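You operate a simulated robot arm through the tools that you are given. There is no shell and no other tool. Be economical: measure what you need, move in short steps, check, and stop when the job is done.

The job below is to be done with a simulated two-armed robot. You get a single attempt, and the scene is never put back.

Task
Pick up the closed carton from the handling bench with one hand, pass it to the other hand and put it on the blue mat. Set down upright: closed carton.
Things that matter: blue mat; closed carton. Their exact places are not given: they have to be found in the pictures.

Only the result counts: the job must be done as asked and must still hold three seconds after the hand-in. Knocking over, shifting, dropping, spilling or breaking anything else fails it.

Robot
Two 7-joint arms with two-finger parallel grippers on one trunk, on a base that drives. Base frame: it is fixed to the floor where the robot stands at the start and does not move with it; the origin is under the middle of the robot, x ahead of it, y to its left, z up; the surface under the hand at the start is at about z = 0.8. Readings come in m, degrees, newtons and seconds.
The left shoulder is at the start at [-0.082, 0.119, 0.851], the right one opposite. With the tool pointing down near the work surface each hand reaches from about 0.16 to 0.58 m from the robot's upright axis, wherever it stands, measured 20 degrees to its own side. Places, roughly: blue mat [-2.4, -0.8, 0.8]. Payload 3.43 kg a hand.
The tool frame of a hand sits at the grasp point between the pads (the TCP): z along the fingers, y along the line on which they close. The tips reach 0.03 m beyond it. The gripper opens to 0.094 m. The fingers are 0.028 m wide and 0.01 m thick; the gripper's body (0.05 by 0.096 m) begins 0.055 m behind the TCP.
Orientation is that of the tool frame in the base frame, as [roll, pitch, yaw] about the fixed x, y, z axes, in that order (R = Rz(yaw) Ry(pitch) Rx(roll)). With the fingers straight down and closing along the base's y, the tool's x points along the base's -x, its y along +y and its z along -z.

Tools
- The arms move only by the tool play_rows. It takes "left_targets", "right_targets" or both (then of equal length, played together; a hand with none holds still); each is a list that holds one entry, the list of rows, each a list of 7 numbers: the shift along the tool's x, y, z in mm, then the turn, a rotation vector about the tool's x, y, z in rad, then the finger opening in mm, from 0 to 94. In form: [[[dx, dy, dz, ax, ay, az, claw], ...]]. A call has 1 to 10 rows; each row shifts and turns the commanded pose from where the row before left it, along the tool's axes as they then stand. A row lasts 0.2 s, in which the tool goes at most 0.05 m and 8.6 degrees; a call with a longer step from one row to the next is refused whole, and so is a gripper value outside its range. Where a pose cannot be reached the arm comes as near as it can. A force on the tool above 40 N (or 10 N above the force at the start of the call, whichever is more), or a blocked arm, ends the call early, and 0.2 s more pass. Each finger travels about 0.153 m/s and halts on what it meets, pressing with about 29 N; the grip force reading is that of the motor and also rises with nothing between the fingers. The clock runs only during rows and for 0.2 s after the last one: add rows that do not move to give the fingers time. The reply holds the time, the measured pose of the TCP, the force on the tool along the base axes, the opening and the grip force, in the units named above and with some noise, with the torque about the TCP (base axes, N m) and any sound that the robot's microphone picked up.
- Cameras (640 x 400 px; columns grow to the right, rows downward): "scene" is now at [0.0111, 0.0123, 1.5592]; the picture's right is [0.11, -0.99, 0.00], its down [-0.79, -0.08, -0.61] and it looks along [0.60, 0.06, -0.80] (base axes); focal length 271 px, centre (320, 200). "left" rides on the left gripper at [0.076, -0.014, -0.102] in its tool frame; the picture's right is [0.18, 0.98, 0.00], its down [-0.75, 0.14, -0.64] and it looks along [-0.63, 0.12, 0.77] (tool axes); focal length 243 px, centre (320, 200). "right" rides on the right gripper at [0.076, 0.014, -0.103] in its tool frame; the picture's right is [-0.18, 0.98, 0.00], its down [-0.75, -0.14, -0.64] and it looks along [-0.63, -0.12, 0.77] (tool axes); focal length 243 px, centre (320, 200).
- capture(camera): a new picture of that camera. No time passes.
- move_column(by): slides the trunk up (or, below 0, down) by that many m; the arms and the scene camera ride with it, the base frame stays. It gives what a move gives, with no picture.
- base_move(legs): drives the robot by 1 to 6 legs, each [ahead, left, turn to the left] in m, m and degrees, along the robot's own axes; the way and the turn of a leg run together, so that a leg with both is an arc; at most 1.5 m and 180 degrees a leg. The arms and the cameras ride along, it lands a little off, and it stops where it bumps. It gives what a move gives.
- aim_head(pan, tilt): turns the head with the scene camera to pan (to the left, within 143 degrees either way) and tilt (down, from -29 to 69), counted from straight ahead of the robot. It gives what a move gives.
- locate(camera, pixels): for up to 12 pixels [column, row] of the newest picture of that camera ("zoom" is the newest enlarged one), the place [x, y, z] in the base frame of the surface seen there, good to about 0.002 m, but the place of the scene camera against the robot may be out by one fixed shift of up to 0.025 m in any direction. No time passes.
- zoom(camera, box): a new picture of the part [left, top, right, bottom] of that camera's present view, enlarged. No time passes.
- finish_job(): hands the job in; it is judged then, once.

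Keep the steps short. Do not move on a guess: measure, check each grasp and each placing, and mend mistakes. In all there are 80 turns and 62 pictures (those below and enlarged ones count). Leave the grippers open and the arms clear of the work at the hand-in unless told otherwise, and finish with a single line.

The tools are called after "Emit:" as a command line: name --argument value ..., lists and objects as JSON in quotes. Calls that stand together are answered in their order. play_rows: Moves the arms, as the interface text tells. Its arguments: {"type":"object","properties":{"left_targets":{"type":"array","items":{"type":"array","items":{"type":"array","items":{"type":"number"}}}},"right_targets":{"type":"array","items":{"type":"array","items":{"type":"array","items":{"type":"number"}}}}},"required":[]} The other tools are called the same way: move_column (by) slides the trunk up or down; base_move (legs) drives the base; aim_head (pan, tilt) turns the head that bears the scene camera; capture (camera) takes a picture; locate (camera, pixels) gives the place of the surface under pixels of a picture; zoom (camera, box) takes an enlarged picture of a part of a camera's view; finish_job () hands the job in.

At the start:

```text
time_s: 0.0
left_tool_pos: [0.3574, 0.2398, 1.1029]
left_orientation: [180.0, -0.1, -179.9]
left_ft_force: [-0.4, 0.2, 0.8]
left_moment: [0.0, 0.0, 0.02]
left_finger_gap: 0.0942
left_gripper_force: 0.1
right_tool_pos: [0.3454, -0.111, 1.0421]
right_orientation: [180.0, 0.0, -180.0]
right_ft_force: [-0.6, -0.3, 0.3]
right_moment: [-0.04, -0.01, -0.03]
right_finger_gap: 0.094
right_gripper_force: 0.1
trunk travel left (down, up): [-0.275, 0.06]
robot x, y, heading: [0.0016, 0.0005, -0.0]
head pan, tilt: [6.1, 52.8]
```

scene: 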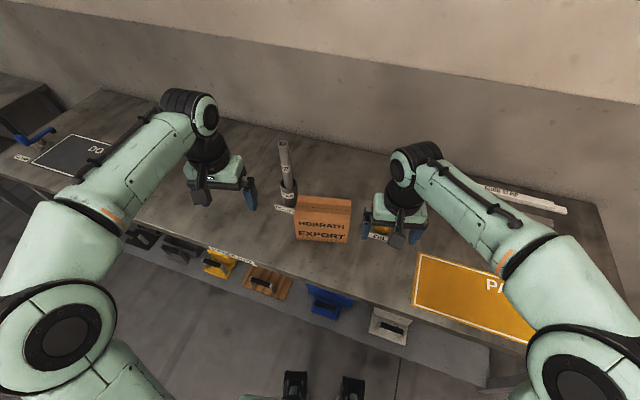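
right: 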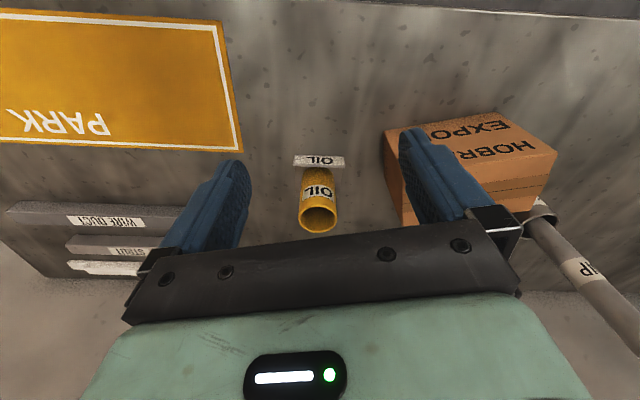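
left: 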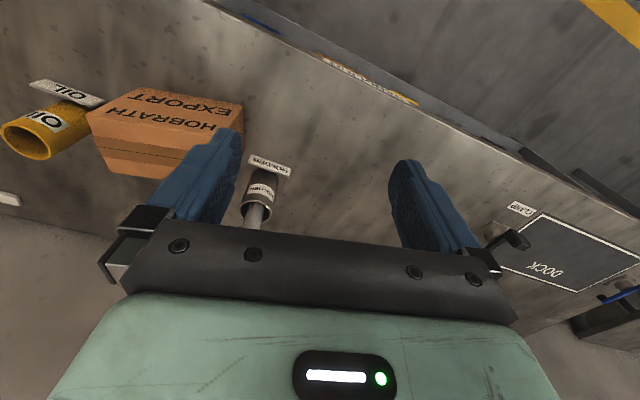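

I see the carton near pixel (322,220) in the scene picture. I'll enlarge it and measure its corners.

Emit:
zoom --camera "scene" --box '[240, 120, 440, 270]'

Emit:
locate --camera "scene" --pixels '[[300, 198], [350, 201], [347, 240], [297, 236], [322, 205], [322, 230], [270, 240], [360, 250]]'

Emit:
locate --camera "right" --pixels '[[388, 132], [500, 112], [556, 152], [480, 130], [395, 200], [350, 130], [320, 220]]'

Emit:
locate --camera "left" --pixels '[[90, 115], [145, 88], [240, 102], [213, 130], [150, 110], [150, 155], [270, 130]]'

```text
2.67 times, centred on (340, 195) of scene
```

zoom: 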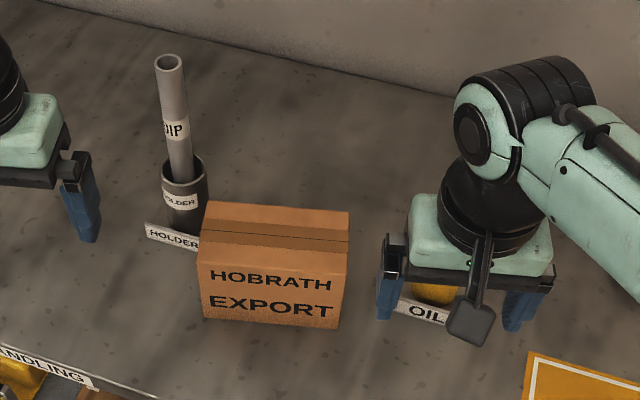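

```text
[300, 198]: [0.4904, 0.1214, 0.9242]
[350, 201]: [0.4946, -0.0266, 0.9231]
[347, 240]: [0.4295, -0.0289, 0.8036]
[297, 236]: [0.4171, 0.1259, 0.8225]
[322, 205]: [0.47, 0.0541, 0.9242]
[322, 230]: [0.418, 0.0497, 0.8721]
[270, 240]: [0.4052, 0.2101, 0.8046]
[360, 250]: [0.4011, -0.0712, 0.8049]
```

```text
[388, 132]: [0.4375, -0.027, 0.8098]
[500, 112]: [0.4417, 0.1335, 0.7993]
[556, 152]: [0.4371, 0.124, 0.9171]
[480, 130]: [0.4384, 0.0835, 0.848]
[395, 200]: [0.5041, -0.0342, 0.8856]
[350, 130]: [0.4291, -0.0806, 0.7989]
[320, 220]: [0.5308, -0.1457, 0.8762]
```

```text
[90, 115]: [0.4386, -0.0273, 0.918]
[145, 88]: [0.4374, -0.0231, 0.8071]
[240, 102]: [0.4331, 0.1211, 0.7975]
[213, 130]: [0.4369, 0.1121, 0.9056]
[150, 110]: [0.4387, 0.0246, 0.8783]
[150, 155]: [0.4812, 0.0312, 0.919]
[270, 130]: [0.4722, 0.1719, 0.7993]
```

The wrist cameras agree that the front face is at x≈0.438 and the top at z≈0.918. The scene camera reads x about 2 cm short. Next I'll measure the back edge in the left camera and look at the surroundings near the mat.

Emit:
zoom --camera "left" --box '[60, 70, 300, 220]'

Emit:
aim_head --pan -143 --tilt 15

Emit:
capture --camera "scene"

```text
2.67 times, centred on (180, 145) of left
```

zoom: 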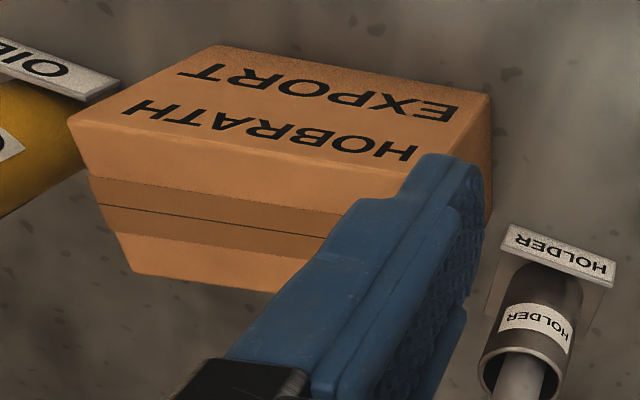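

```text
time_s: 2.3
left_tool_pos: [0.3563, 0.2387, 1.1026]
left_orientation: [-180.0, 0.0, -180.0]
left_ft_force: [-0.2, -0.3, -0.2]
left_moment: [0.02, -0.01, 0.02]
left_finger_gap: 0.0938
left_gripper_force: 0.0
right_tool_pos: [0.3468, -0.1111, 1.0424]
right_orientation: [-179.9, 0.0, -180.0]
right_ft_force: [0.2, 0.6, 0.3]
right_moment: [-0.02, 0.01, 0.03]
right_finger_gap: 0.0939
right_gripper_force: 0.0
trunk travel left (down, up): [-0.275, 0.06]
robot x, y, heading: [-0.0007, -0.0015, 0.3]
head pan, tilt: [-143.0, 15.0]
```

```text
56 pictures are left
```

scene: 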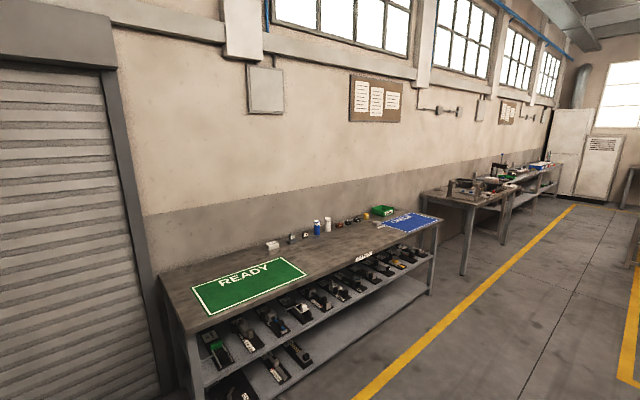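

The blue mat is at the far end of the bench behind the robot, near pixel (410,222). I'll measure it and the carton's top corners in the enlarged left view.

Emit:
locate --camera "zoom" --pixels '[[72, 122], [134, 270], [270, 288], [90, 165], [100, 200], [220, 240], [400, 170], [485, 105], [528, 290], [490, 385], [545, 395], [300, 145]]'

Emit:
zoom --camera "scene" --box '[250, 180, 460, 311]'

Emit:
locate --camera "scene" --pixels '[[380, 226], [411, 213], [440, 219], [414, 233], [305, 273], [194, 289], [285, 259], [409, 222], [430, 290], [383, 211], [316, 228], [272, 246]]'

```text
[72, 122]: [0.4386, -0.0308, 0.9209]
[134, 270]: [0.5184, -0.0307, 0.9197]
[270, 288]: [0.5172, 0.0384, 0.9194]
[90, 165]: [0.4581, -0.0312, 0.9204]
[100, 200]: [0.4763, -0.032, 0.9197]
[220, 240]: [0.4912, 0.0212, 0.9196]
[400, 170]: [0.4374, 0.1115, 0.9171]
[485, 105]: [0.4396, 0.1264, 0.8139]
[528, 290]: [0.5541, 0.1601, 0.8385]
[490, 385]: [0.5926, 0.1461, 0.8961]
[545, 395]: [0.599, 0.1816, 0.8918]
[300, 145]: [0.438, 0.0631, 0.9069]
```

```text
3.05 times, centred on (355, 246) of scene
```

zoom: 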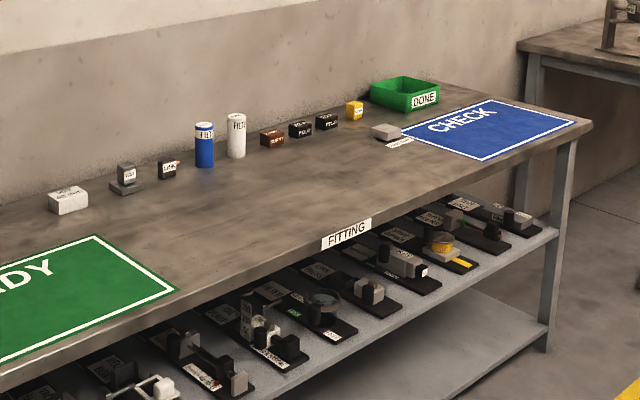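

```text
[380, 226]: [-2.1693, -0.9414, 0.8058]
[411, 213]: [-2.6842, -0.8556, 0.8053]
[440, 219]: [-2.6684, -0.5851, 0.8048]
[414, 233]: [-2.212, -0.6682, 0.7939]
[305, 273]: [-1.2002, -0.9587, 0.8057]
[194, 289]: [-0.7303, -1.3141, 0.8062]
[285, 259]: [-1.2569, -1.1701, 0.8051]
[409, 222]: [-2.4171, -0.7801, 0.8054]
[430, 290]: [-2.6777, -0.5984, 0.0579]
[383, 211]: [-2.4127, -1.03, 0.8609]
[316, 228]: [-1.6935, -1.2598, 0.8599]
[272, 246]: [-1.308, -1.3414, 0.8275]
```

Carton: x 0.438–0.518, y −0.031–0.127, top at 0.920, so it is about 80 mm deep and I'll grip across x. The pipe holder stands behind its left end, so the right hand takes it first at the right end. I'm turning the right hand 90° in place, with its camera outward.

Emit:
play_rows --right_targets '[[[0, 0, 0, 0, 0, -0.1428, 94], [0, 0, 0, 0, 0, -0.1428, 94], [0, 0, 0, 0, 0, -0.1428, 94], [0, 0, 0, 0, 0, -0.1428, 94], [0, 0, 0, 0, 0, -0.1428, 94], [0, 0, 0, 0, 0, -0.1428, 94], [0, 0, 0, 0, 0, -0.1428, 94], [0, 0, 0, 0, 0, -0.1428, 94], [0, 0, 0, 0, 0, -0.1428, 94], [0, 0, 0, 0, 0, -0.1428, 94]]]'

Emit:
aim_head --pan 5 --tilt 50

```text
time_s: 4.5
left_tool_pos: [0.3564, 0.2387, 1.103]
left_orientation: [179.9, 0.0, -180.0]
left_ft_force: [0.6, -0.2, -0.7]
left_moment: [-0.01, -0.06, 0.03]
left_finger_gap: 0.0935
left_gripper_force: 0.0
right_tool_pos: [0.346, -0.1106, 1.042]
right_orientation: [-180.0, 0.0, -98.0]
right_ft_force: [0.2, -0.3, 0.3]
right_moment: [-0.04, 0.0, 0.01]
right_finger_gap: 0.0942
right_gripper_force: 0.0
trunk travel left (down, up): [-0.275, 0.06]
robot x, y, heading: [-0.0044, 0.0006, -0.1]
head pan, tilt: [-143.0, 15.0]
```

```text
time_s: 6.8
left_tool_pos: [0.3574, 0.2395, 1.104]
left_orientation: [-180.0, 0.0, -180.0]
left_ft_force: [0.0, 0.2, 0.0]
left_moment: [0.02, 0.02, -0.02]
left_finger_gap: 0.0937
left_gripper_force: 0.0
right_tool_pos: [0.3458, -0.1112, 1.0424]
right_orientation: [179.9, 0.0, -98.3]
right_ft_force: [1.2, 0.2, 0.3]
right_moment: [-0.02, -0.03, -0.01]
right_finger_gap: 0.094
right_gripper_force: 0.0
trunk travel left (down, up): [-0.275, 0.06]
robot x, y, heading: [0.0033, -0.0007, -0.2]
head pan, tilt: [5.0, 50.0]
```

The turn works. I'll finish the last 8° and move above the right part of the carton (x 0.4785, y 0.01), still high.

Emit:
play_rows --right_targets '[[[0, 0, 0, 0, 0, -0.1428, 94], [-30.3, -33.1, 0, 0, 0, 0, 94], [-30.3, -33.1, 0, 0, 0, 0, 94], [-30.3, -33.1, 0, 0, 0, 0, 94], [-30.3, -33.1, 0, 0, 0, 0, 94], [0, 0, 0, 0, 0, 0, 94]]]'

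Emit:
capture --camera "right"

Emit:
capture --camera "scene"

```text
time_s: 8.2
left_tool_pos: [0.3565, 0.2385, 1.1046]
left_orientation: [-179.9, 0.0, 180.0]
left_ft_force: [-1.2, 0.2, 0.1]
left_moment: [0.0, -0.03, -0.01]
left_finger_gap: 0.0941
left_gripper_force: 0.1
right_tool_pos: [0.4762, 0.0095, 1.0409]
right_orientation: [179.9, 0.0, -90.1]
right_ft_force: [1.2, -0.5, 0.2]
right_moment: [-0.02, 0.02, 0.01]
right_finger_gap: 0.0942
right_gripper_force: 0.0
trunk travel left (down, up): [-0.275, 0.06]
robot x, y, heading: [-0.0028, -0.0012, -0.2]
head pan, tilt: [5.0, 50.0]
```

```text
54 pictures are left
```

right: 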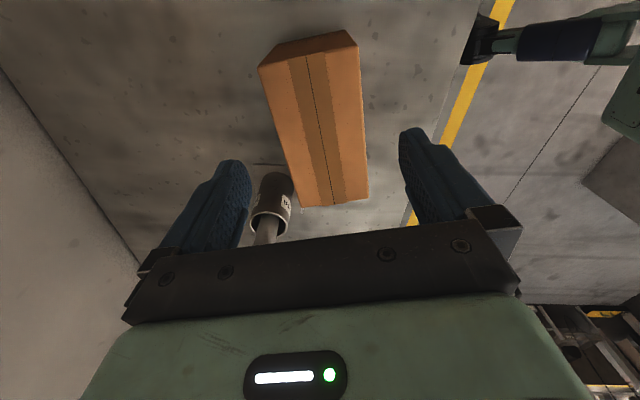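

```text
53 pictures are left
```

scene: 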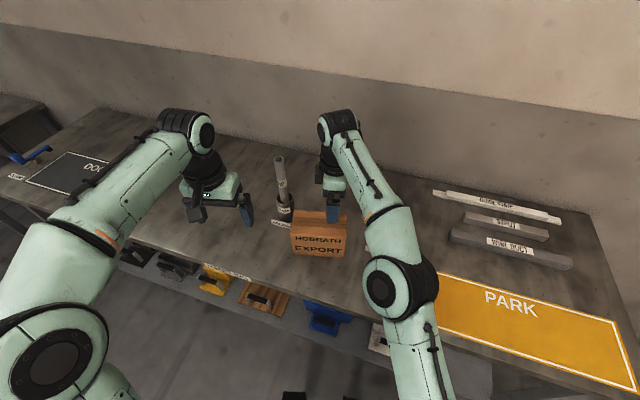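

The hand is above the carton. I'll check the carton's edges with the right wrist camera before descending.

Emit:
locate --camera "right" --pixels '[[262, 68], [352, 46], [300, 203], [366, 196], [278, 120], [360, 120], [330, 150], [275, 185], [262, 225]]'

```text
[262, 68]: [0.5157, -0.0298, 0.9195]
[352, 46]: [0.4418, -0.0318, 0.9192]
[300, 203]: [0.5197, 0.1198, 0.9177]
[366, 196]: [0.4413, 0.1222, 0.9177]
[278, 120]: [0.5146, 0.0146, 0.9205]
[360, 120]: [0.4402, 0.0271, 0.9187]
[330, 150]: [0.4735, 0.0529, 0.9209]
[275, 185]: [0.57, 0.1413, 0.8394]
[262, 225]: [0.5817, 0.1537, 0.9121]
```

The carton's centre line is x≈0.479. I'll lower the hand 75 mm, so the tips stay just above the lid, and check the finger clearance.

Emit:
play_rows --right_targets '[[[0, -1.5, 25, 0, 0, 0, 94], [0, 0, 25, 0, 0, 0, 94], [0, 0, 25, 0, 0, 0, 94], [0, 0, 0, 0, 0, 0, 94]]]'

Emit:
capture --camera "right"

Emit:
zoom --camera "scene" --box '[260, 150, 400, 270]'

```text
time_s: 9.2
left_tool_pos: [0.357, 0.2388, 1.1042]
left_orientation: [180.0, 0.0, 180.0]
left_ft_force: [0.4, 0.4, 0.0]
left_moment: [0.03, -0.05, 0.02]
left_finger_gap: 0.094
left_gripper_force: 0.0
right_tool_pos: [0.4785, 0.0109, 0.9677]
right_orientation: [179.9, 0.0, -90.0]
right_ft_force: [0.1, 0.7, 0.5]
right_moment: [-0.01, -0.03, -0.03]
right_finger_gap: 0.0941
right_gripper_force: 0.1
trunk travel left (down, up): [-0.275, 0.06]
robot x, y, heading: [-0.0017, -0.002, -0.2]
head pan, tilt: [5.0, 50.0]
```

```text
52 pictures are left
```

right: 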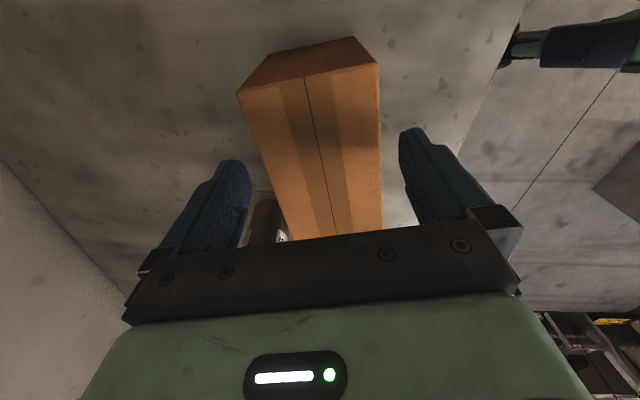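

```text
3.33 times, centred on (330, 210) of scene
```

zoom: 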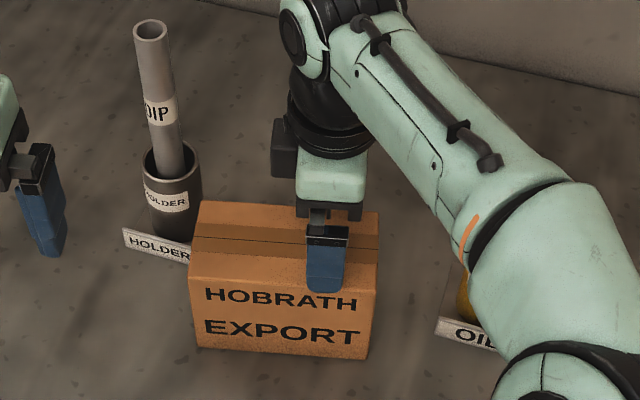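

Both fingers straddle the carton. I'm descending slowly to TCP z≈0.88.

Emit:
play_rows --right_targets '[[[0, 0, 12, 0, 0, 0, 94], [0, 0, 12, 0, 0, 0, 94], [0, 0, 16, 0, 0, 0, 94], [0, 0, 16, 0, 0, 0, 94], [0, 0, 16, 0, 0, 0, 94], [0, 0, 16, 0, 0, 0, 94], [0, 0, 0, 0, 0, 0, 94]]]'

Emit:
zoom --camera "scene" --box '[260, 150, 400, 270]'

```text
time_s: 10.8
left_tool_pos: [0.3575, 0.2388, 1.1041]
left_orientation: [180.0, 0.0, -180.0]
left_ft_force: [0.2, -0.7, -0.3]
left_moment: [0.0, 0.01, 0.01]
left_finger_gap: 0.0941
left_gripper_force: 0.1
right_tool_pos: [0.4792, 0.0097, 0.8799]
right_orientation: [180.0, 0.0, -90.0]
right_ft_force: [0.2, -0.7, 0.4]
right_moment: [0.05, -0.03, 0.04]
right_finger_gap: 0.094
right_gripper_force: 0.1
trunk travel left (down, up): [-0.275, 0.06]
robot x, y, heading: [-0.001, 0.0016, -0.2]
head pan, tilt: [5.0, 50.0]
```

```text
3.33 times, centred on (330, 210) of scene
```

zoom: 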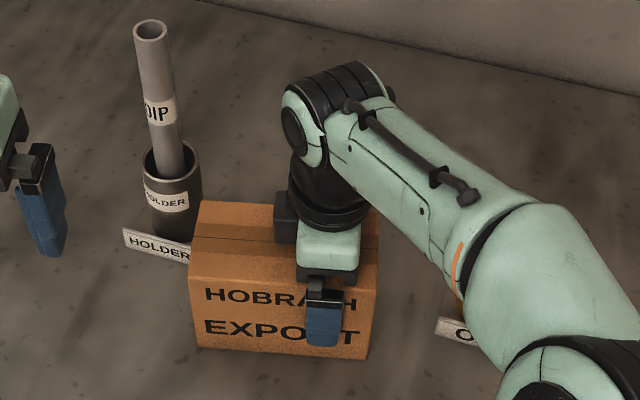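

The fingers are down beside the carton without contact. I'm closing the grip.

Emit:
play_rows --right_targets '[[[0, 0, 0, 0, 0, 0, 80], [0, 0, 0, 0, 0, 0, 60], [0, 0, 0, 0, 0, 0, 60], [0, 0, 0, 0, 0, 0, 60]]]'

Emit:
locate --camera "zoom" --pixels '[[285, 215], [280, 235], [282, 198], [325, 245], [298, 240], [320, 205], [150, 30], [150, 160]]'

```text
time_s: 11.8
left_tool_pos: [0.3573, 0.2373, 1.1029]
left_orientation: [180.0, 0.0, 180.0]
left_ft_force: [-0.2, -0.2, -0.4]
left_moment: [-0.01, 0.05, -0.01]
left_finger_gap: 0.094
left_gripper_force: 0.0
right_tool_pos: [0.4802, 0.009, 0.88]
right_orientation: [179.9, -0.1, -90.0]
right_ft_force: [0.2, -0.9, -0.6]
right_moment: [0.02, 0.14, -0.08]
right_finger_gap: 0.0893
right_gripper_force: 29.2
trunk travel left (down, up): [-0.275, 0.06]
robot x, y, heading: [-0.0013, 0.003, 0.1]
head pan, tilt: [5.0, 50.0]
```

```text
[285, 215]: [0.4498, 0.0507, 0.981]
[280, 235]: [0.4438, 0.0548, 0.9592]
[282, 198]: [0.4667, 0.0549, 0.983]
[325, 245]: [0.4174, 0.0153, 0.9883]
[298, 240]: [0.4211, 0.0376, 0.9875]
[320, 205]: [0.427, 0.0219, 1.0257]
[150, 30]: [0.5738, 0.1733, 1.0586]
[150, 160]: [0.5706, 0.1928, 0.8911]
```

The grip reads 29 N at a gap of 89 mm, wider than the 81 mm I measured. I'll look before lifting.

Emit:
capture --camera "right"

Emit:
play_rows --right_targets '[[[0, 0, 0, 0, 0, 0, 60], [0, 0, 0, 0, 0, 0, 60]]]'

Emit:
zoom --camera "scene" --box '[280, 180, 380, 265]'

```text
49 pictures are left
```

right: 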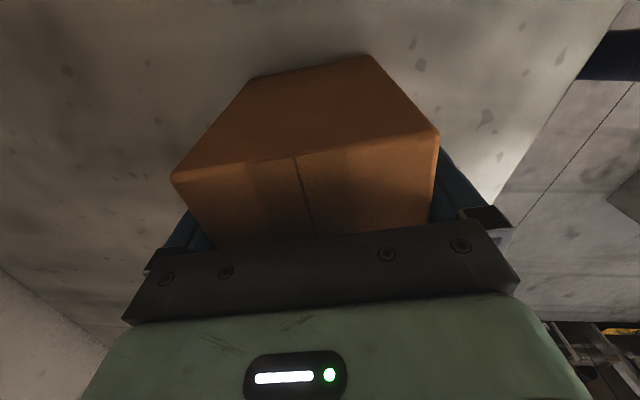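

```text
time_s: 12.4
left_tool_pos: [0.3572, 0.2382, 1.1028]
left_orientation: [180.0, 0.0, -180.0]
left_ft_force: [-0.3, -0.2, -0.3]
left_moment: [0.0, 0.0, -0.03]
left_finger_gap: 0.0939
left_gripper_force: 0.1
right_tool_pos: [0.4785, 0.0092, 0.8795]
right_orientation: [179.9, 0.0, -90.0]
right_ft_force: [0.8, -1.8, -0.6]
right_moment: [-0.04, 0.12, -0.03]
right_finger_gap: 0.0893
right_gripper_force: 28.6
trunk travel left (down, up): [-0.275, 0.06]
robot x, y, heading: [0.0009, 0.0005, -0.3]
head pan, tilt: [5.0, 50.0]
```

```text
4.71 times, centred on (330, 222) of scene
```

zoom: 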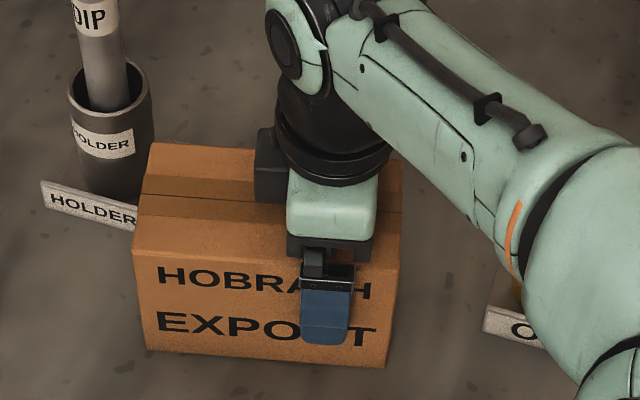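

The pads press on both faces and the grip is stable. I'll lift 25 mm as a test.

Emit:
play_rows --right_targets '[[[0, 0, -5, 0, 0, 0, 60], [0, 0, -10, 0, 0, 0, 60], [0, 0, -10, 0, 0, 0, 60], [0, 0, 0, 0, 0, 0, 60], [0, 0, 0, 0, 0, 0, 60]]]'

Emit:
zoom --camera "scene" --box '[260, 150, 400, 270]'

```text
time_s: 13.7
left_tool_pos: [0.3579, 0.2382, 1.1037]
left_orientation: [-179.9, 0.0, -180.0]
left_ft_force: [0.0, 0.3, -1.0]
left_moment: [-0.03, -0.02, -0.01]
left_finger_gap: 0.0939
left_gripper_force: 0.0
right_tool_pos: [0.4814, 0.0107, 0.9061]
right_orientation: [-179.9, 0.2, -90.0]
right_ft_force: [0.0, 0.6, 1.2]
right_moment: [0.01, -0.35, 0.14]
right_finger_gap: 0.0891
right_gripper_force: 28.9
trunk travel left (down, up): [-0.275, 0.06]
robot x, y, heading: [0.0011, 0.0026, 0.1]
head pan, tilt: [5.0, 50.0]
```

```text
3.33 times, centred on (330, 210) of scene
```

zoom: 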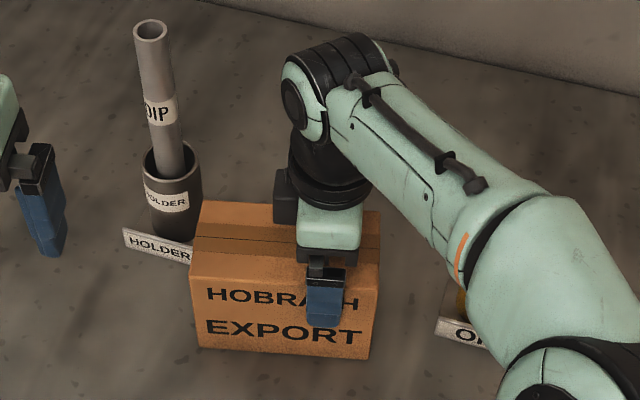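

The fingers slid up and the carton stayed on the bench, so the grip isn't holding. I'll look at the finger and carton faces in the right camera.

Emit:
zoom --camera "right" --box '[140, 50, 540, 300]'

Emit:
locate --camera "zoom" --pixels '[[60, 240], [300, 200], [475, 210], [70, 290], [500, 250], [90, 200], [460, 150]]'

Emit:
zoom --camera "left" --box '[60, 70, 300, 220]'

```text
1.60 times, centred on (340, 175) of right
```

zoom: 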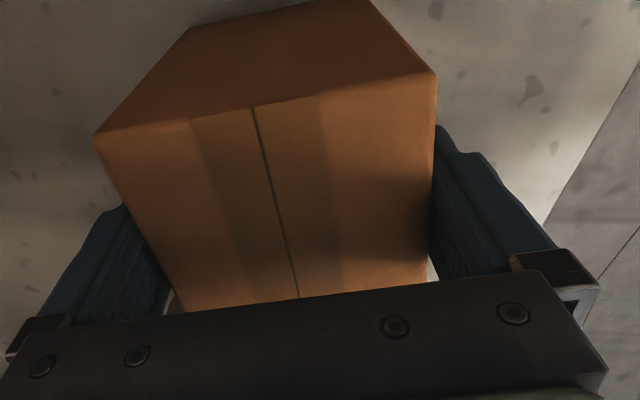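

```text
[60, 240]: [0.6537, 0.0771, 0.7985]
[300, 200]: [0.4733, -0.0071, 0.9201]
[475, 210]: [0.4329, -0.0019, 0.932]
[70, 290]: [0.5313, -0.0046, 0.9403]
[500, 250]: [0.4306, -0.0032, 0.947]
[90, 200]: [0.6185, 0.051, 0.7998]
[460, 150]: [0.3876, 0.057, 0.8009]
```

```text
2.67 times, centred on (180, 145) of left
```

zoom: 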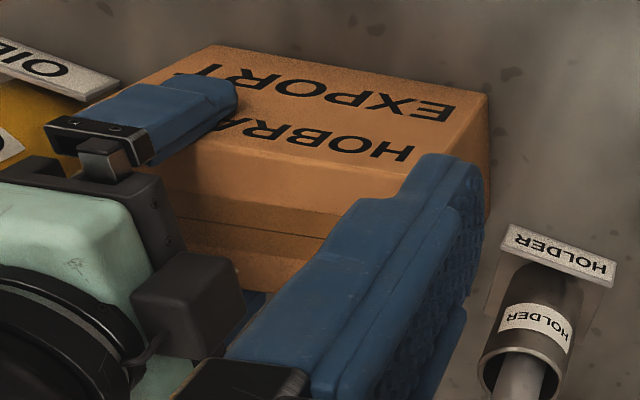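

The pads look close to the faces but don't hold. I'll open, rise clear of the carton and test-close the fingers in free air.

Emit:
play_rows --right_targets '[[[0, 0, 0, 0, 0, 0, 94], [0, 0, 0, 0, 0, 0, 94], [0, 0, -30, 0, 0, 0, 94], [0, 0, -30, 0, 0, 0, 94], [0, 0, -10, 0, 0, 0, 94], [0, 0, 0, 0, 0, 0, 60], [0, 0, 0, 0, 0, 0, 60], [0, 0, 0, 0, 0, 0, 60]]]'

Emit:
capture --camera "right"

```text
time_s: 15.4
left_tool_pos: [0.3571, 0.2389, 1.1036]
left_orientation: [-179.9, -0.1, 179.9]
left_ft_force: [-0.1, 0.0, -1.0]
left_moment: [-0.01, -0.04, -0.01]
left_finger_gap: 0.0939
left_gripper_force: 0.0
right_tool_pos: [0.4777, 0.0113, 0.9733]
right_orientation: [-179.9, 0.0, -89.9]
right_ft_force: [0.0, 0.1, -0.9]
right_moment: [-0.03, -0.01, 0.01]
right_finger_gap: 0.06
right_gripper_force: 0.0
trunk travel left (down, up): [-0.275, 0.06]
robot x, y, heading: [-0.0025, -0.0063, -0.3]
head pan, tilt: [5.0, 50.0]
```

```text
44 pictures are left
```

right: 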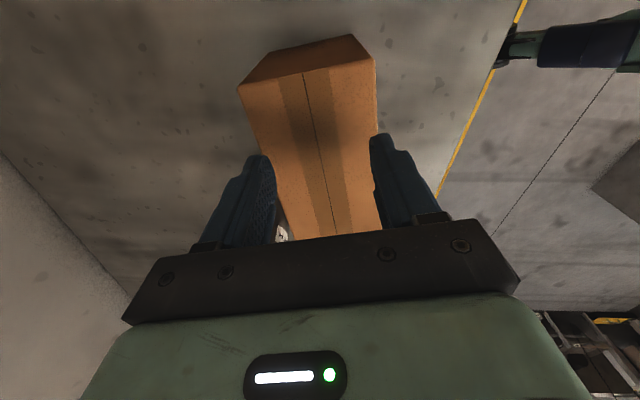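

The gripper works in free air. I'll reopen, go down a bit deeper (TCP z≈0.874) and close again to watch the forces.

Emit:
play_rows --right_targets '[[[0, 0, 0, 0, 0, 0, 94], [0, 0, 0, 0, 0, 0, 94], [0, 0, 20, 0, 0, 0, 94], [0, 0, 20, 0, 0, 0, 94], [0, 0, 20, 0, 0, 0, 94], [0, 0, 20, 0, 0, 0, 94], [0, 0, 19, 0, 0, 0, 94], [0, 0, 0, 0, 0, 0, 94]]]'

Emit:
play_rows --right_targets '[[[0, 0, 0, 0, 0, 0, 70], [0, 0, 0, 0, 0, 0, 40], [0, 0, 0, 0, 0, 0, 40], [0, 0, 0, 0, 0, 0, 40], [0, 0, 0, 0, 0, 0, 40]]]'

Emit:
play_rows --right_targets '[[[0, 0, -2, 0, 0, 0, 40], [0, 0, -2, 0, 0, 0, 40]]]'

Emit:
play_rows --right_targets '[[[0, 0, -3, 0, 0, 0, 40], [0, 0, -3, 0, 0, 0, 40]]]'

Emit:
zoom --camera "left" --box '[60, 70, 300, 220]'

```text
time_s: 17.2
left_tool_pos: [0.3571, 0.2386, 1.1039]
left_orientation: [-180.0, 0.1, -180.0]
left_ft_force: [-1.2, -0.7, -0.4]
left_moment: [0.0, 0.01, 0.02]
left_finger_gap: 0.0939
left_gripper_force: 0.1
right_tool_pos: [0.4812, 0.0116, 0.8756]
right_orientation: [179.9, 0.0, -90.1]
right_ft_force: [-0.1, 0.1, 0.0]
right_moment: [0.02, -0.01, 0.01]
right_finger_gap: 0.0942
right_gripper_force: 0.0
trunk travel left (down, up): [-0.275, 0.06]
robot x, y, heading: [-0.0013, -0.0013, 0.1]
head pan, tilt: [5.0, 50.0]
```

```text
time_s: 18.4
left_tool_pos: [0.3568, 0.2381, 1.1035]
left_orientation: [179.9, 0.0, -179.9]
left_ft_force: [-0.4, 0.3, -0.1]
left_moment: [0.02, -0.03, 0.01]
left_finger_gap: 0.094
left_gripper_force: 0.1
right_tool_pos: [0.481, 0.0118, 0.876]
right_orientation: [-180.0, 0.0, -90.0]
right_ft_force: [-1.4, -0.1, -0.3]
right_moment: [0.0, 0.0, 0.06]
right_finger_gap: 0.0892
right_gripper_force: 29.6
trunk travel left (down, up): [-0.275, 0.06]
robot x, y, heading: [0.0013, -0.0, -0.1]
head pan, tilt: [5.0, 50.0]
```

```text
time_s: 19.1
left_tool_pos: [0.3573, 0.2381, 1.1029]
left_orientation: [-180.0, 0.1, 180.0]
left_ft_force: [-0.4, 0.1, -0.3]
left_moment: [-0.02, 0.04, 0.01]
left_finger_gap: 0.0941
left_gripper_force: 0.0
right_tool_pos: [0.4807, 0.0113, 0.879]
right_orientation: [180.0, 0.1, -90.0]
right_ft_force: [-0.2, 0.3, -5.1]
right_moment: [-0.15, 0.0, -0.01]
right_finger_gap: 0.0896
right_gripper_force: 28.9
trunk travel left (down, up): [-0.275, 0.06]
robot x, y, heading: [-0.0002, -0.0039, -0.1]
head pan, tilt: [5.0, 50.0]
```

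```text
time_s: 19.6
left_tool_pos: [0.3579, 0.2379, 1.1034]
left_orientation: [-179.9, -0.1, 180.0]
left_ft_force: [0.5, 0.1, 0.5]
left_moment: [0.0, -0.01, 0.01]
left_finger_gap: 0.094
left_gripper_force: 0.2
right_tool_pos: [0.4805, 0.0131, 0.8858]
right_orientation: [-179.9, 0.0, -90.1]
right_ft_force: [-0.2, -0.4, -5.2]
right_moment: [-0.16, -0.02, 0.01]
right_finger_gap: 0.0894
right_gripper_force: 29.1
trunk travel left (down, up): [-0.275, 0.06]
robot x, y, heading: [-0.0017, -0.0011, 0.2]
head pan, tilt: [5.0, 50.0]
```

```text
2.67 times, centred on (180, 145) of left
```

zoom: 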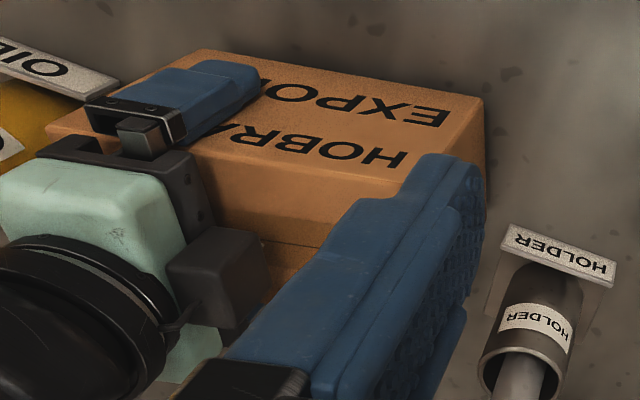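

Now it holds: 5.1 N of weight and the carton is off the bench. I'll keep lifting slowly and check for slip.

Emit:
play_rows --right_targets '[[[0, 0, -3, 0, 0, 0, 40], [0, 0, -4, 0, 0, 0, 40], [0, 0, -4, 0, 0, 0, 40], [0, 0, -4, 0, 0, 0, 40], [0, 0, -4, 0, 0, 0, 40], [0, 0, -4, 0, 0, 0, 40], [0, 0, -4, 0, 0, 0, 40], [0, 0, -3, 0, 0, 0, 40]]]'

Emit:
zoom --camera "scene" --box '[260, 150, 400, 270]'

```text
time_s: 21.4
left_tool_pos: [0.3578, 0.2381, 1.1036]
left_orientation: [-180.0, 0.0, -179.9]
left_ft_force: [-0.1, 0.1, -0.9]
left_moment: [-0.03, -0.03, -0.02]
left_finger_gap: 0.0941
left_gripper_force: 0.0
right_tool_pos: [0.4802, 0.0082, 0.9171]
right_orientation: [-180.0, 0.1, -90.0]
right_ft_force: [0.2, -0.8, -5.0]
right_moment: [-0.2, 0.0, 0.01]
right_finger_gap: 0.0894
right_gripper_force: 28.6
trunk travel left (down, up): [-0.275, 0.06]
robot x, y, heading: [-0.0001, -0.0005, -0.1]
head pan, tilt: [5.0, 50.0]
```

```text
3.33 times, centred on (330, 210) of scene
```

zoom: 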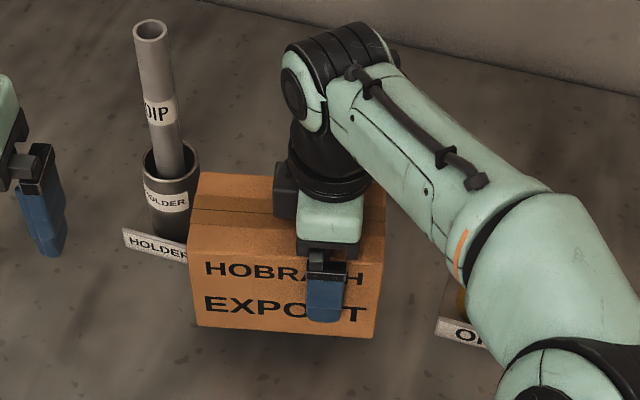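

It's held level. I'll raise slowly and pull back toward the robot, away from the pipe.

Emit:
play_rows --right_targets '[[[0, 3, -5, 0, 0, 0, 40], [0, 8, -8, 0, 0, 0, 40], [0, 9, -8, 0, 0, 0, 40], [0, 9, -8, 0, 0, 0, 40], [0, 9, -8, 0, 0, 0, 40], [0, 9, -8, 0, 0, 0, 40], [0, 9, -8, 0, 0, 0, 40], [0, 9, -8, 0, 0, 0, 40], [0, 8, -5, 0, 0, 0, 40], [0, 3, -2, 0, 0, 0, 40]]]'

Emit:
capture --camera "scene"

Emit:
capture --camera "right"

Emit:
capture --camera "left"

```text
time_s: 23.6
left_tool_pos: [0.3582, 0.2385, 1.1032]
left_orientation: [-180.0, 0.0, 180.0]
left_ft_force: [0.0, -0.6, 0.0]
left_moment: [0.01, -0.01, -0.01]
left_finger_gap: 0.0942
left_gripper_force: 0.0
right_tool_pos: [0.4031, 0.0105, 0.9831]
right_orientation: [-180.0, 0.0, -90.0]
right_ft_force: [0.4, -0.4, -5.7]
right_moment: [-0.16, 0.0, -0.01]
right_finger_gap: 0.0893
right_gripper_force: 28.7
trunk travel left (down, up): [-0.275, 0.06]
robot x, y, heading: [-0.0016, 0.0002, 0.2]
head pan, tilt: [5.0, 50.0]
```

```text
41 pictures are left
```

scene: 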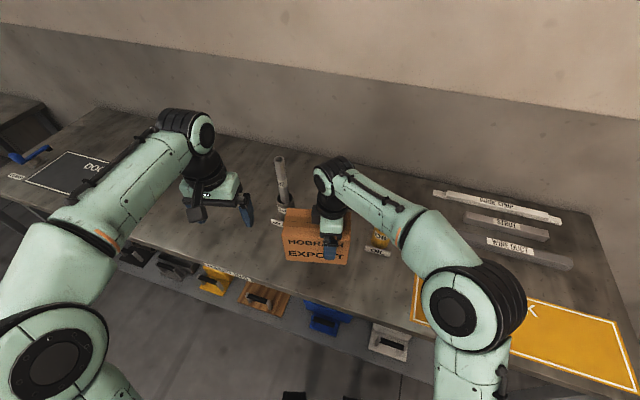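

```text
40 pictures are left
```

right: 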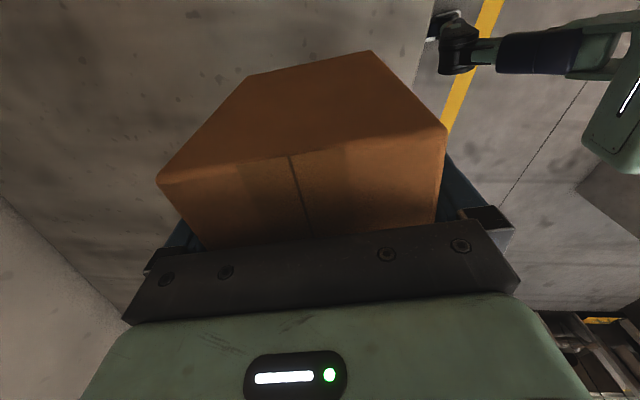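

```text
39 pictures are left
```

left: 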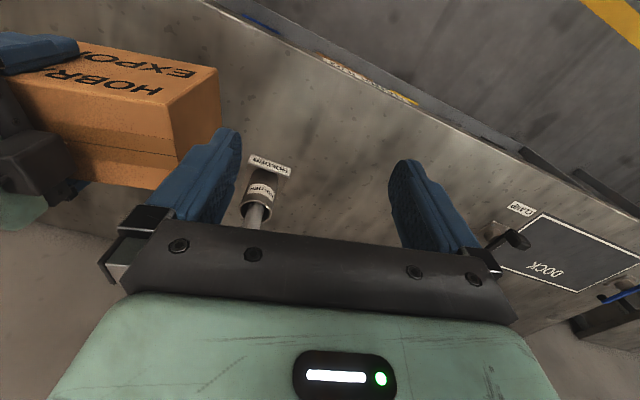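

The hold is solid (5.3 N, level). I'm now preparing the left hand: turning it 90° in place with its camera outward.

Emit:
play_rows --left_targets '[[[0, 0, 0, 0, 0, 0.1428, 94], [0, 0, 0, 0, 0, 0.1428, 94], [0, 0, 0, 0, 0, 0.1428, 94], [0, 0, 0, 0, 0, 0.1428, 94], [0, 0, 0, 0, 0, 0.1428, 94], [0, 0, 0, 0, 0, 0.1428, 94], [0, 0, 0, 0, 0, 0.1428, 94], [0, 0, 0, 0, 0, 0.1428, 94], [0, 0, 0, 0, 0, 0.1428, 94], [0, 0, 0, 0, 0, 0.1428, 94]]]'

Emit:
play_rows --left_targets '[[[0, 0, 0, 0, 0, 0.1428, 94], [0, 0, 0, 0, -0.131, 0, 94], [0, 0, 0, 0, -0.131, 0, 94], [0, 0, 0, 0, -0.131, 0, 94], [0, 0, 0, 0, -0.131, 0, 94], [0, 0, 0, 0, 0, 0, 94]]]'

Emit:
capture --camera "left"

Emit:
capture --camera "scene"

```text
time_s: 25.9
left_tool_pos: [0.3577, 0.2378, 1.1039]
left_orientation: [-179.9, 0.0, 97.9]
left_ft_force: [0.0, -0.3, -0.4]
left_moment: [0.0, -0.04, 0.0]
left_finger_gap: 0.0943
left_gripper_force: 0.1
right_tool_pos: [0.4044, 0.0113, 0.983]
right_orientation: [-180.0, 0.1, -90.0]
right_ft_force: [-0.5, -0.2, -4.1]
right_moment: [-0.18, -0.01, 0.02]
right_finger_gap: 0.0893
right_gripper_force: 28.5
trunk travel left (down, up): [-0.275, 0.06]
robot x, y, heading: [-0.0046, -0.0015, 0.0]
head pan, tilt: [5.0, 50.0]
```

```text
time_s: 27.2
left_tool_pos: [0.3569, 0.2391, 1.1039]
left_orientation: [-180.0, 30.1, 89.9]
left_ft_force: [0.2, -0.1, -0.1]
left_moment: [0.02, 0.0, -0.04]
left_finger_gap: 0.0937
left_gripper_force: 0.1
right_tool_pos: [0.4044, 0.0113, 0.9816]
right_orientation: [-180.0, 0.2, -90.0]
right_ft_force: [0.2, 0.1, -5.3]
right_moment: [-0.19, 0.03, 0.03]
right_finger_gap: 0.0893
right_gripper_force: 28.9
trunk travel left (down, up): [-0.275, 0.06]
robot x, y, heading: [0.0003, 0.0004, -0.3]
head pan, tilt: [5.0, 50.0]
```

```text
38 pictures are left
```

left: 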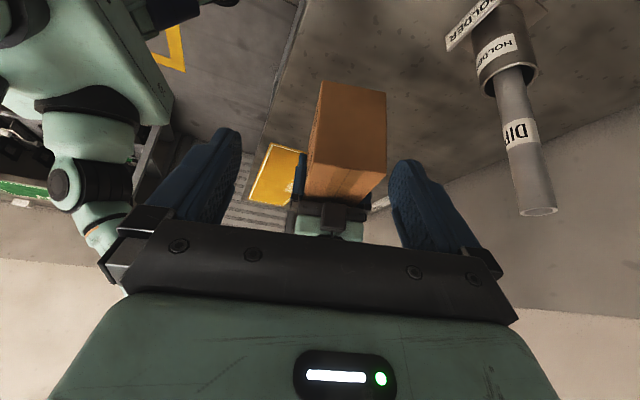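

```text
37 pictures are left
```

scene: 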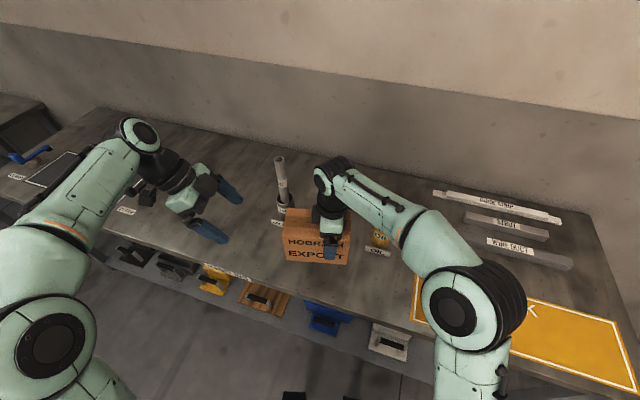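

The left hand is turned and tilted 30° outward. Its camera sees the carton's left end at (310–387, 82–200), so I'll measure that end.

Emit:
locate --camera "left" --pixels '[[320, 84], [384, 95], [310, 158], [384, 170], [345, 130], [312, 185], [375, 190], [340, 180], [490, 75], [540, 212]]'

```text
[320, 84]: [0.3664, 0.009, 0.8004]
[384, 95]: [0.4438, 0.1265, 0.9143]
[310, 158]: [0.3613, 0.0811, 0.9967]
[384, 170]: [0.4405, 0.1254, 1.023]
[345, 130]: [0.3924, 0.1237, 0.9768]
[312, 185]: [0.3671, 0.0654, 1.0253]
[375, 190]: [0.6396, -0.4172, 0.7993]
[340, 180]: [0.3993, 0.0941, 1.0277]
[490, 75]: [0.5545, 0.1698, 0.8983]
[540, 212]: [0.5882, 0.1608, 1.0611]
```

Carton as held: centre x≈0.404, left end y≈0.126, top 1.027. I'm moving the left hand to a pre-approach point above that end, on its slanted line.

Emit:
play_rows --left_targets '[[[-24, 15.7, 25.8, 0, 0, 0, 94], [-24, 15.7, 25.8, 0, 0, 0, 94], [-24, 15.6, 25.7, 0, 0, 0, 94], [0, 0, 0, 0, 0, 0, 94], [0, 0, 0, 0, 0, 0, 94]]]'

Emit:
capture --camera "left"

Emit:
zoom --camera "scene" --box '[200, 130, 400, 270]'

```text
time_s: 28.4
left_tool_pos: [0.4053, 0.137, 1.0726]
left_orientation: [-180.0, 30.0, 90.0]
left_ft_force: [-0.3, 0.2, 0.7]
left_moment: [-0.05, -0.01, 0.0]
left_finger_gap: 0.0937
left_gripper_force: 0.1
right_tool_pos: [0.4038, 0.0118, 0.9839]
right_orientation: [180.0, 0.0, -90.0]
right_ft_force: [0.4, -0.2, -5.7]
right_moment: [-0.14, -0.01, -0.05]
right_finger_gap: 0.0893
right_gripper_force: 29.0
trunk travel left (down, up): [-0.275, 0.06]
robot x, y, heading: [-0.0033, -0.0013, -0.2]
head pan, tilt: [5.0, 50.0]
```

```text
36 pictures are left
```

left: 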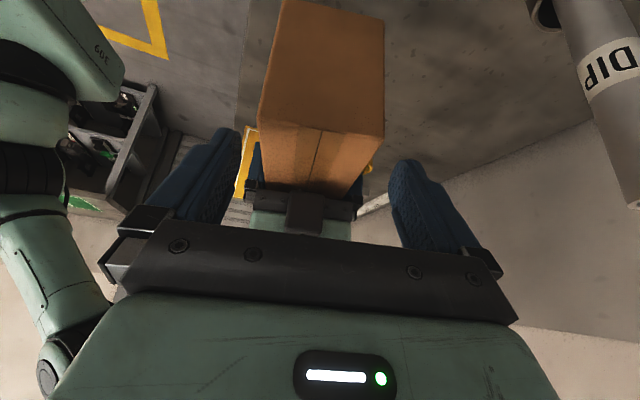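

```text
2.86 times, centred on (300, 200) of scene
```

zoom: 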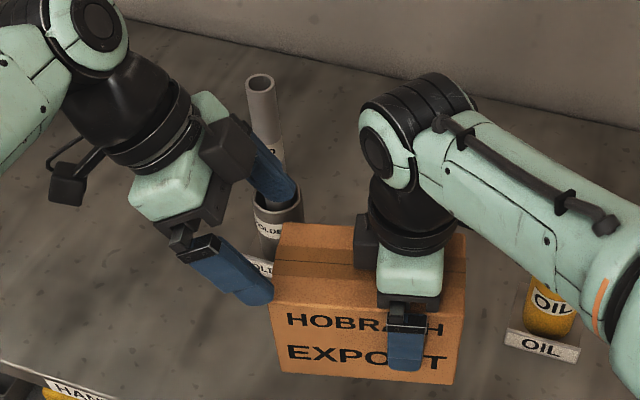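

The left hand is lined up (left x 0.405, right x 0.404). I'll verify the carton edges in the left camera once more, since each side has only about 2.5 mm.

Emit:
locate --camera "left" --pixels '[[262, 108], [380, 128], [262, 122], [381, 137], [272, 160], [370, 172], [280, 60], [380, 60], [265, 90], [381, 90]]'

Emit:
play_rows --left_targets '[[[0, 0, 15, 0, 0, 0, 94], [0, 0, 5, 0, 0, 0, 94], [0, 0, 0, 0, 0, 0, 94]]]'

Emit:
zoom --camera "left" --box '[200, 50, 440, 200]'

```text
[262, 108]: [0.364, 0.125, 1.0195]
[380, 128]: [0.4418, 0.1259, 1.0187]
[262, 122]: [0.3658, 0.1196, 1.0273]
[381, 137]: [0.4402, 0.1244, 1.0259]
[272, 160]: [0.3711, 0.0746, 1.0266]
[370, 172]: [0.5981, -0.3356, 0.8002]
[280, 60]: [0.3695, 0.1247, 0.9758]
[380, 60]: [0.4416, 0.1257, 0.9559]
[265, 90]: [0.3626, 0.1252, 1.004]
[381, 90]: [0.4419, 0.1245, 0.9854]
```

```text
time_s: 29.2
left_tool_pos: [0.4045, 0.1275, 1.0549]
left_orientation: [180.0, 30.0, 89.9]
left_ft_force: [-0.1, 0.0, 0.0]
left_moment: [0.0, 0.02, -0.01]
left_finger_gap: 0.094
left_gripper_force: 0.1
right_tool_pos: [0.4043, 0.0115, 0.9828]
right_orientation: [179.9, 0.0, -90.0]
right_ft_force: [0.1, 0.0, -4.9]
right_moment: [-0.17, 0.0, -0.02]
right_finger_gap: 0.0895
right_gripper_force: 29.0
trunk travel left (down, up): [-0.275, 0.06]
robot x, y, heading: [0.0032, -0.0016, 0.0]
head pan, tilt: [5.0, 50.0]
```

```text
2.67 times, centred on (320, 125) of left
```

zoom: 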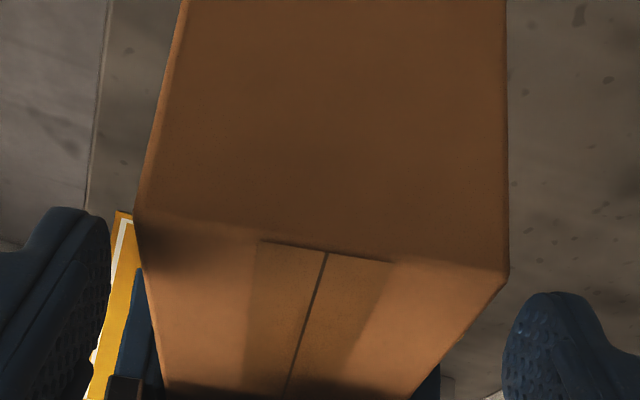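

There's clear room on both sides. I'm sliding down the slanted line 70 mm in small rows.

Emit:
play_rows --left_targets '[[[0, -0.5, 8, 0, 0, 0, 94], [0, 0, 8, 0, 0, 0, 94], [0, 0, 9, 0, 0, 0, 94], [0, 0, 9, 0, 0, 0, 94], [0, 0, 9, 0, 0, 0, 94], [0, 0, 9, 0, 0, 0, 94], [0, 0, 9, 0, 0, 0, 94], [0, 0, 9, 0, 0, 0, 94], [0, 0, 0, 0, 0, 0, 94]]]'

Emit:
capture --camera "left"

Emit:
zoom --camera "scene" --box '[200, 130, 400, 270]'

```text
time_s: 31.2
left_tool_pos: [0.4023, 0.0919, 0.9947]
left_orientation: [-180.0, 29.9, 90.0]
left_ft_force: [0.5, -0.8, -0.6]
left_moment: [-0.01, -0.02, -0.01]
left_finger_gap: 0.094
left_gripper_force: 0.1
right_tool_pos: [0.4035, 0.0108, 0.9839]
right_orientation: [-180.0, 0.0, -90.0]
right_ft_force: [0.1, 0.1, -4.3]
right_moment: [-0.18, -0.02, -0.03]
right_finger_gap: 0.0893
right_gripper_force: 29.3
trunk travel left (down, up): [-0.275, 0.06]
robot x, y, heading: [-0.0009, 0.0029, -0.3]
head pan, tilt: [5.0, 50.0]
```

```text
33 pictures are left
```

left: 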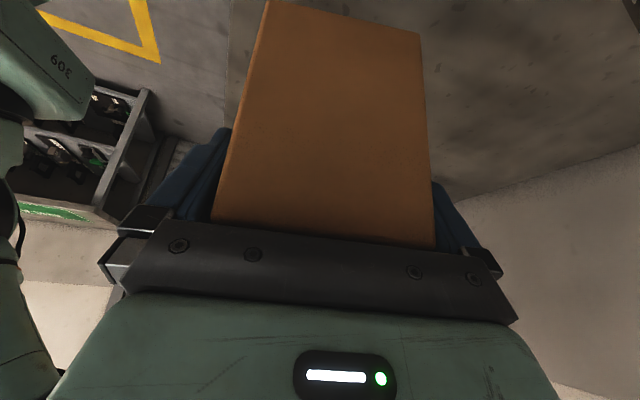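

```text
2.86 times, centred on (300, 200) of scene
```

zoom: 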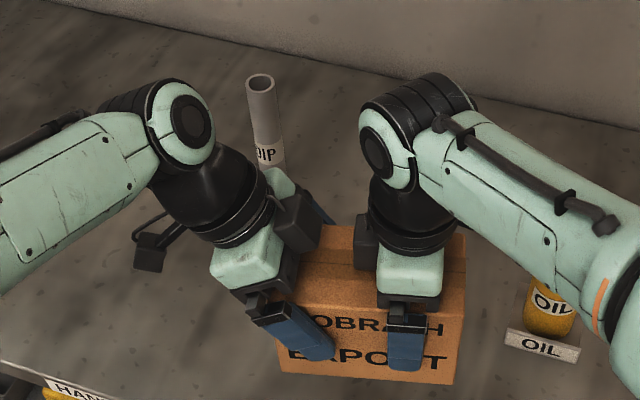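

The left fingers straddle the carton with no contact. Before the swap I want the carton low over the bench, so I'll check where the front bench edge is beneath it.

Emit:
locate --camera "scene" --pixels '[[320, 275], [300, 285], [280, 275], [340, 285], [320, 290], [390, 230], [275, 222], [465, 300], [455, 250]]'

```text
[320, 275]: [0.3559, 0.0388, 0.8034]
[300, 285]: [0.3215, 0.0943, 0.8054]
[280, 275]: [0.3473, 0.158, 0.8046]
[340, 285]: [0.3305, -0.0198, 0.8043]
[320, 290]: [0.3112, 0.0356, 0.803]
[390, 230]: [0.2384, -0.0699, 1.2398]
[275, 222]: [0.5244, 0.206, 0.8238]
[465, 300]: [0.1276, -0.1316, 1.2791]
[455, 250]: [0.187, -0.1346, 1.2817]
```

The bench is under the carton and the elbows are high. I'm lowering both hands together 90 mm, with the left still open.

Emit:
play_rows --left_targets '[[[5, 0, 8.66, 0, 0, 0, 94], [5, 0, 8.66, 0, 0, 0, 94], [5, 0, 8.66, 0, 0, 0, 94], [5, 0, 8.66, 0, 0, 0, 94], [5, 0, 8.66, 0, 0, 0, 94], [5, 0, 8.66, 0, 0, 0, 94], [5, 0, 8.66, 0, 0, 0, 94], [5, 0, 8.66, 0, 0, 0, 94], [5, 0, 8.66, 0, 0, 0, 94], [0, 0, 0, 0, 0, 0, 94]]]' --right_targets '[[[0, 0, 10, 0, 0, 0, 40], [0, 0, 10, 0, 0, 0, 40], [0, 0, 10, 0, 0, 0, 40], [0, 0, 10, 0, 0, 0, 40], [0, 0, 10, 0, 0, 0, 40], [0, 0, 10, 0, 0, 0, 40], [0, 0, 10, 0, 0, 0, 40], [0, 0, 10, 0, 0, 0, 40], [0, 0, 10, 0, 0, 0, 40], [0, 0, 0, 0, 0, 0, 40]]]'

Emit:
capture --camera "left"

```text
time_s: 33.5
left_tool_pos: [0.4024, 0.0925, 0.9039]
left_orientation: [-180.0, 30.0, 90.1]
left_ft_force: [-0.1, -0.3, -0.1]
left_moment: [-0.02, -0.02, -0.03]
left_finger_gap: 0.094
left_gripper_force: 0.0
right_tool_pos: [0.4035, 0.0098, 0.8939]
right_orientation: [-179.9, 0.0, -90.1]
right_ft_force: [-0.1, -0.4, -5.2]
right_moment: [-0.16, 0.02, 0.02]
right_finger_gap: 0.0893
right_gripper_force: 29.4
trunk travel left (down, up): [-0.275, 0.06]
robot x, y, heading: [-0.0008, -0.0018, -0.2]
head pan, tilt: [5.0, 50.0]
```

```text
31 pictures are left
```

left: 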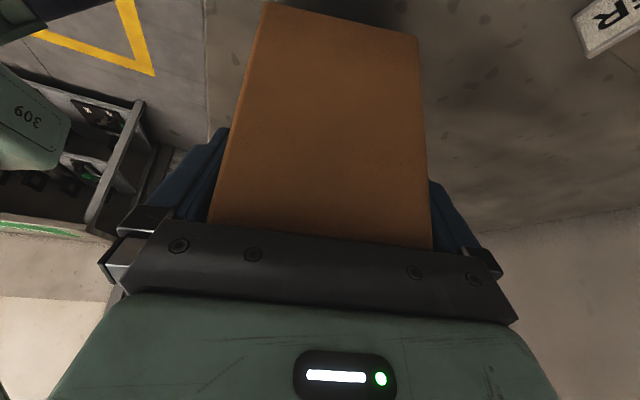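

The carton hangs about 18 mm above the bench and the left hand is still clear. I'm closing the left fingers.

Emit:
play_rows --left_targets '[[[0, 0, 0, 0, 0, 0, 80], [0, 0, 0, 0, 0, 0, 40], [0, 0, 0, 0, 0, 0, 40], [0, 0, 0, 0, 0, 0, 40], [0, 0, 0, 0, 0, 0, 40], [0, 0, 0, 0, 0, 0, 40]]]'

```text
time_s: 34.9
left_tool_pos: [0.4036, 0.091, 0.9033]
left_orientation: [180.0, 30.1, 90.0]
left_ft_force: [2.3, 0.8, -0.5]
left_moment: [-0.03, -0.15, -0.06]
left_finger_gap: 0.089
left_gripper_force: 29.1
right_tool_pos: [0.4033, 0.0103, 0.8939]
right_orientation: [-179.9, 0.0, -90.0]
right_ft_force: [-1.2, -1.2, -3.7]
right_moment: [-0.06, 0.12, 0.22]
right_finger_gap: 0.0895
right_gripper_force: 29.4
trunk travel left (down, up): [-0.275, 0.06]
robot x, y, heading: [0.0002, -0.0011, -0.1]
head pan, tilt: [5.0, 50.0]
```

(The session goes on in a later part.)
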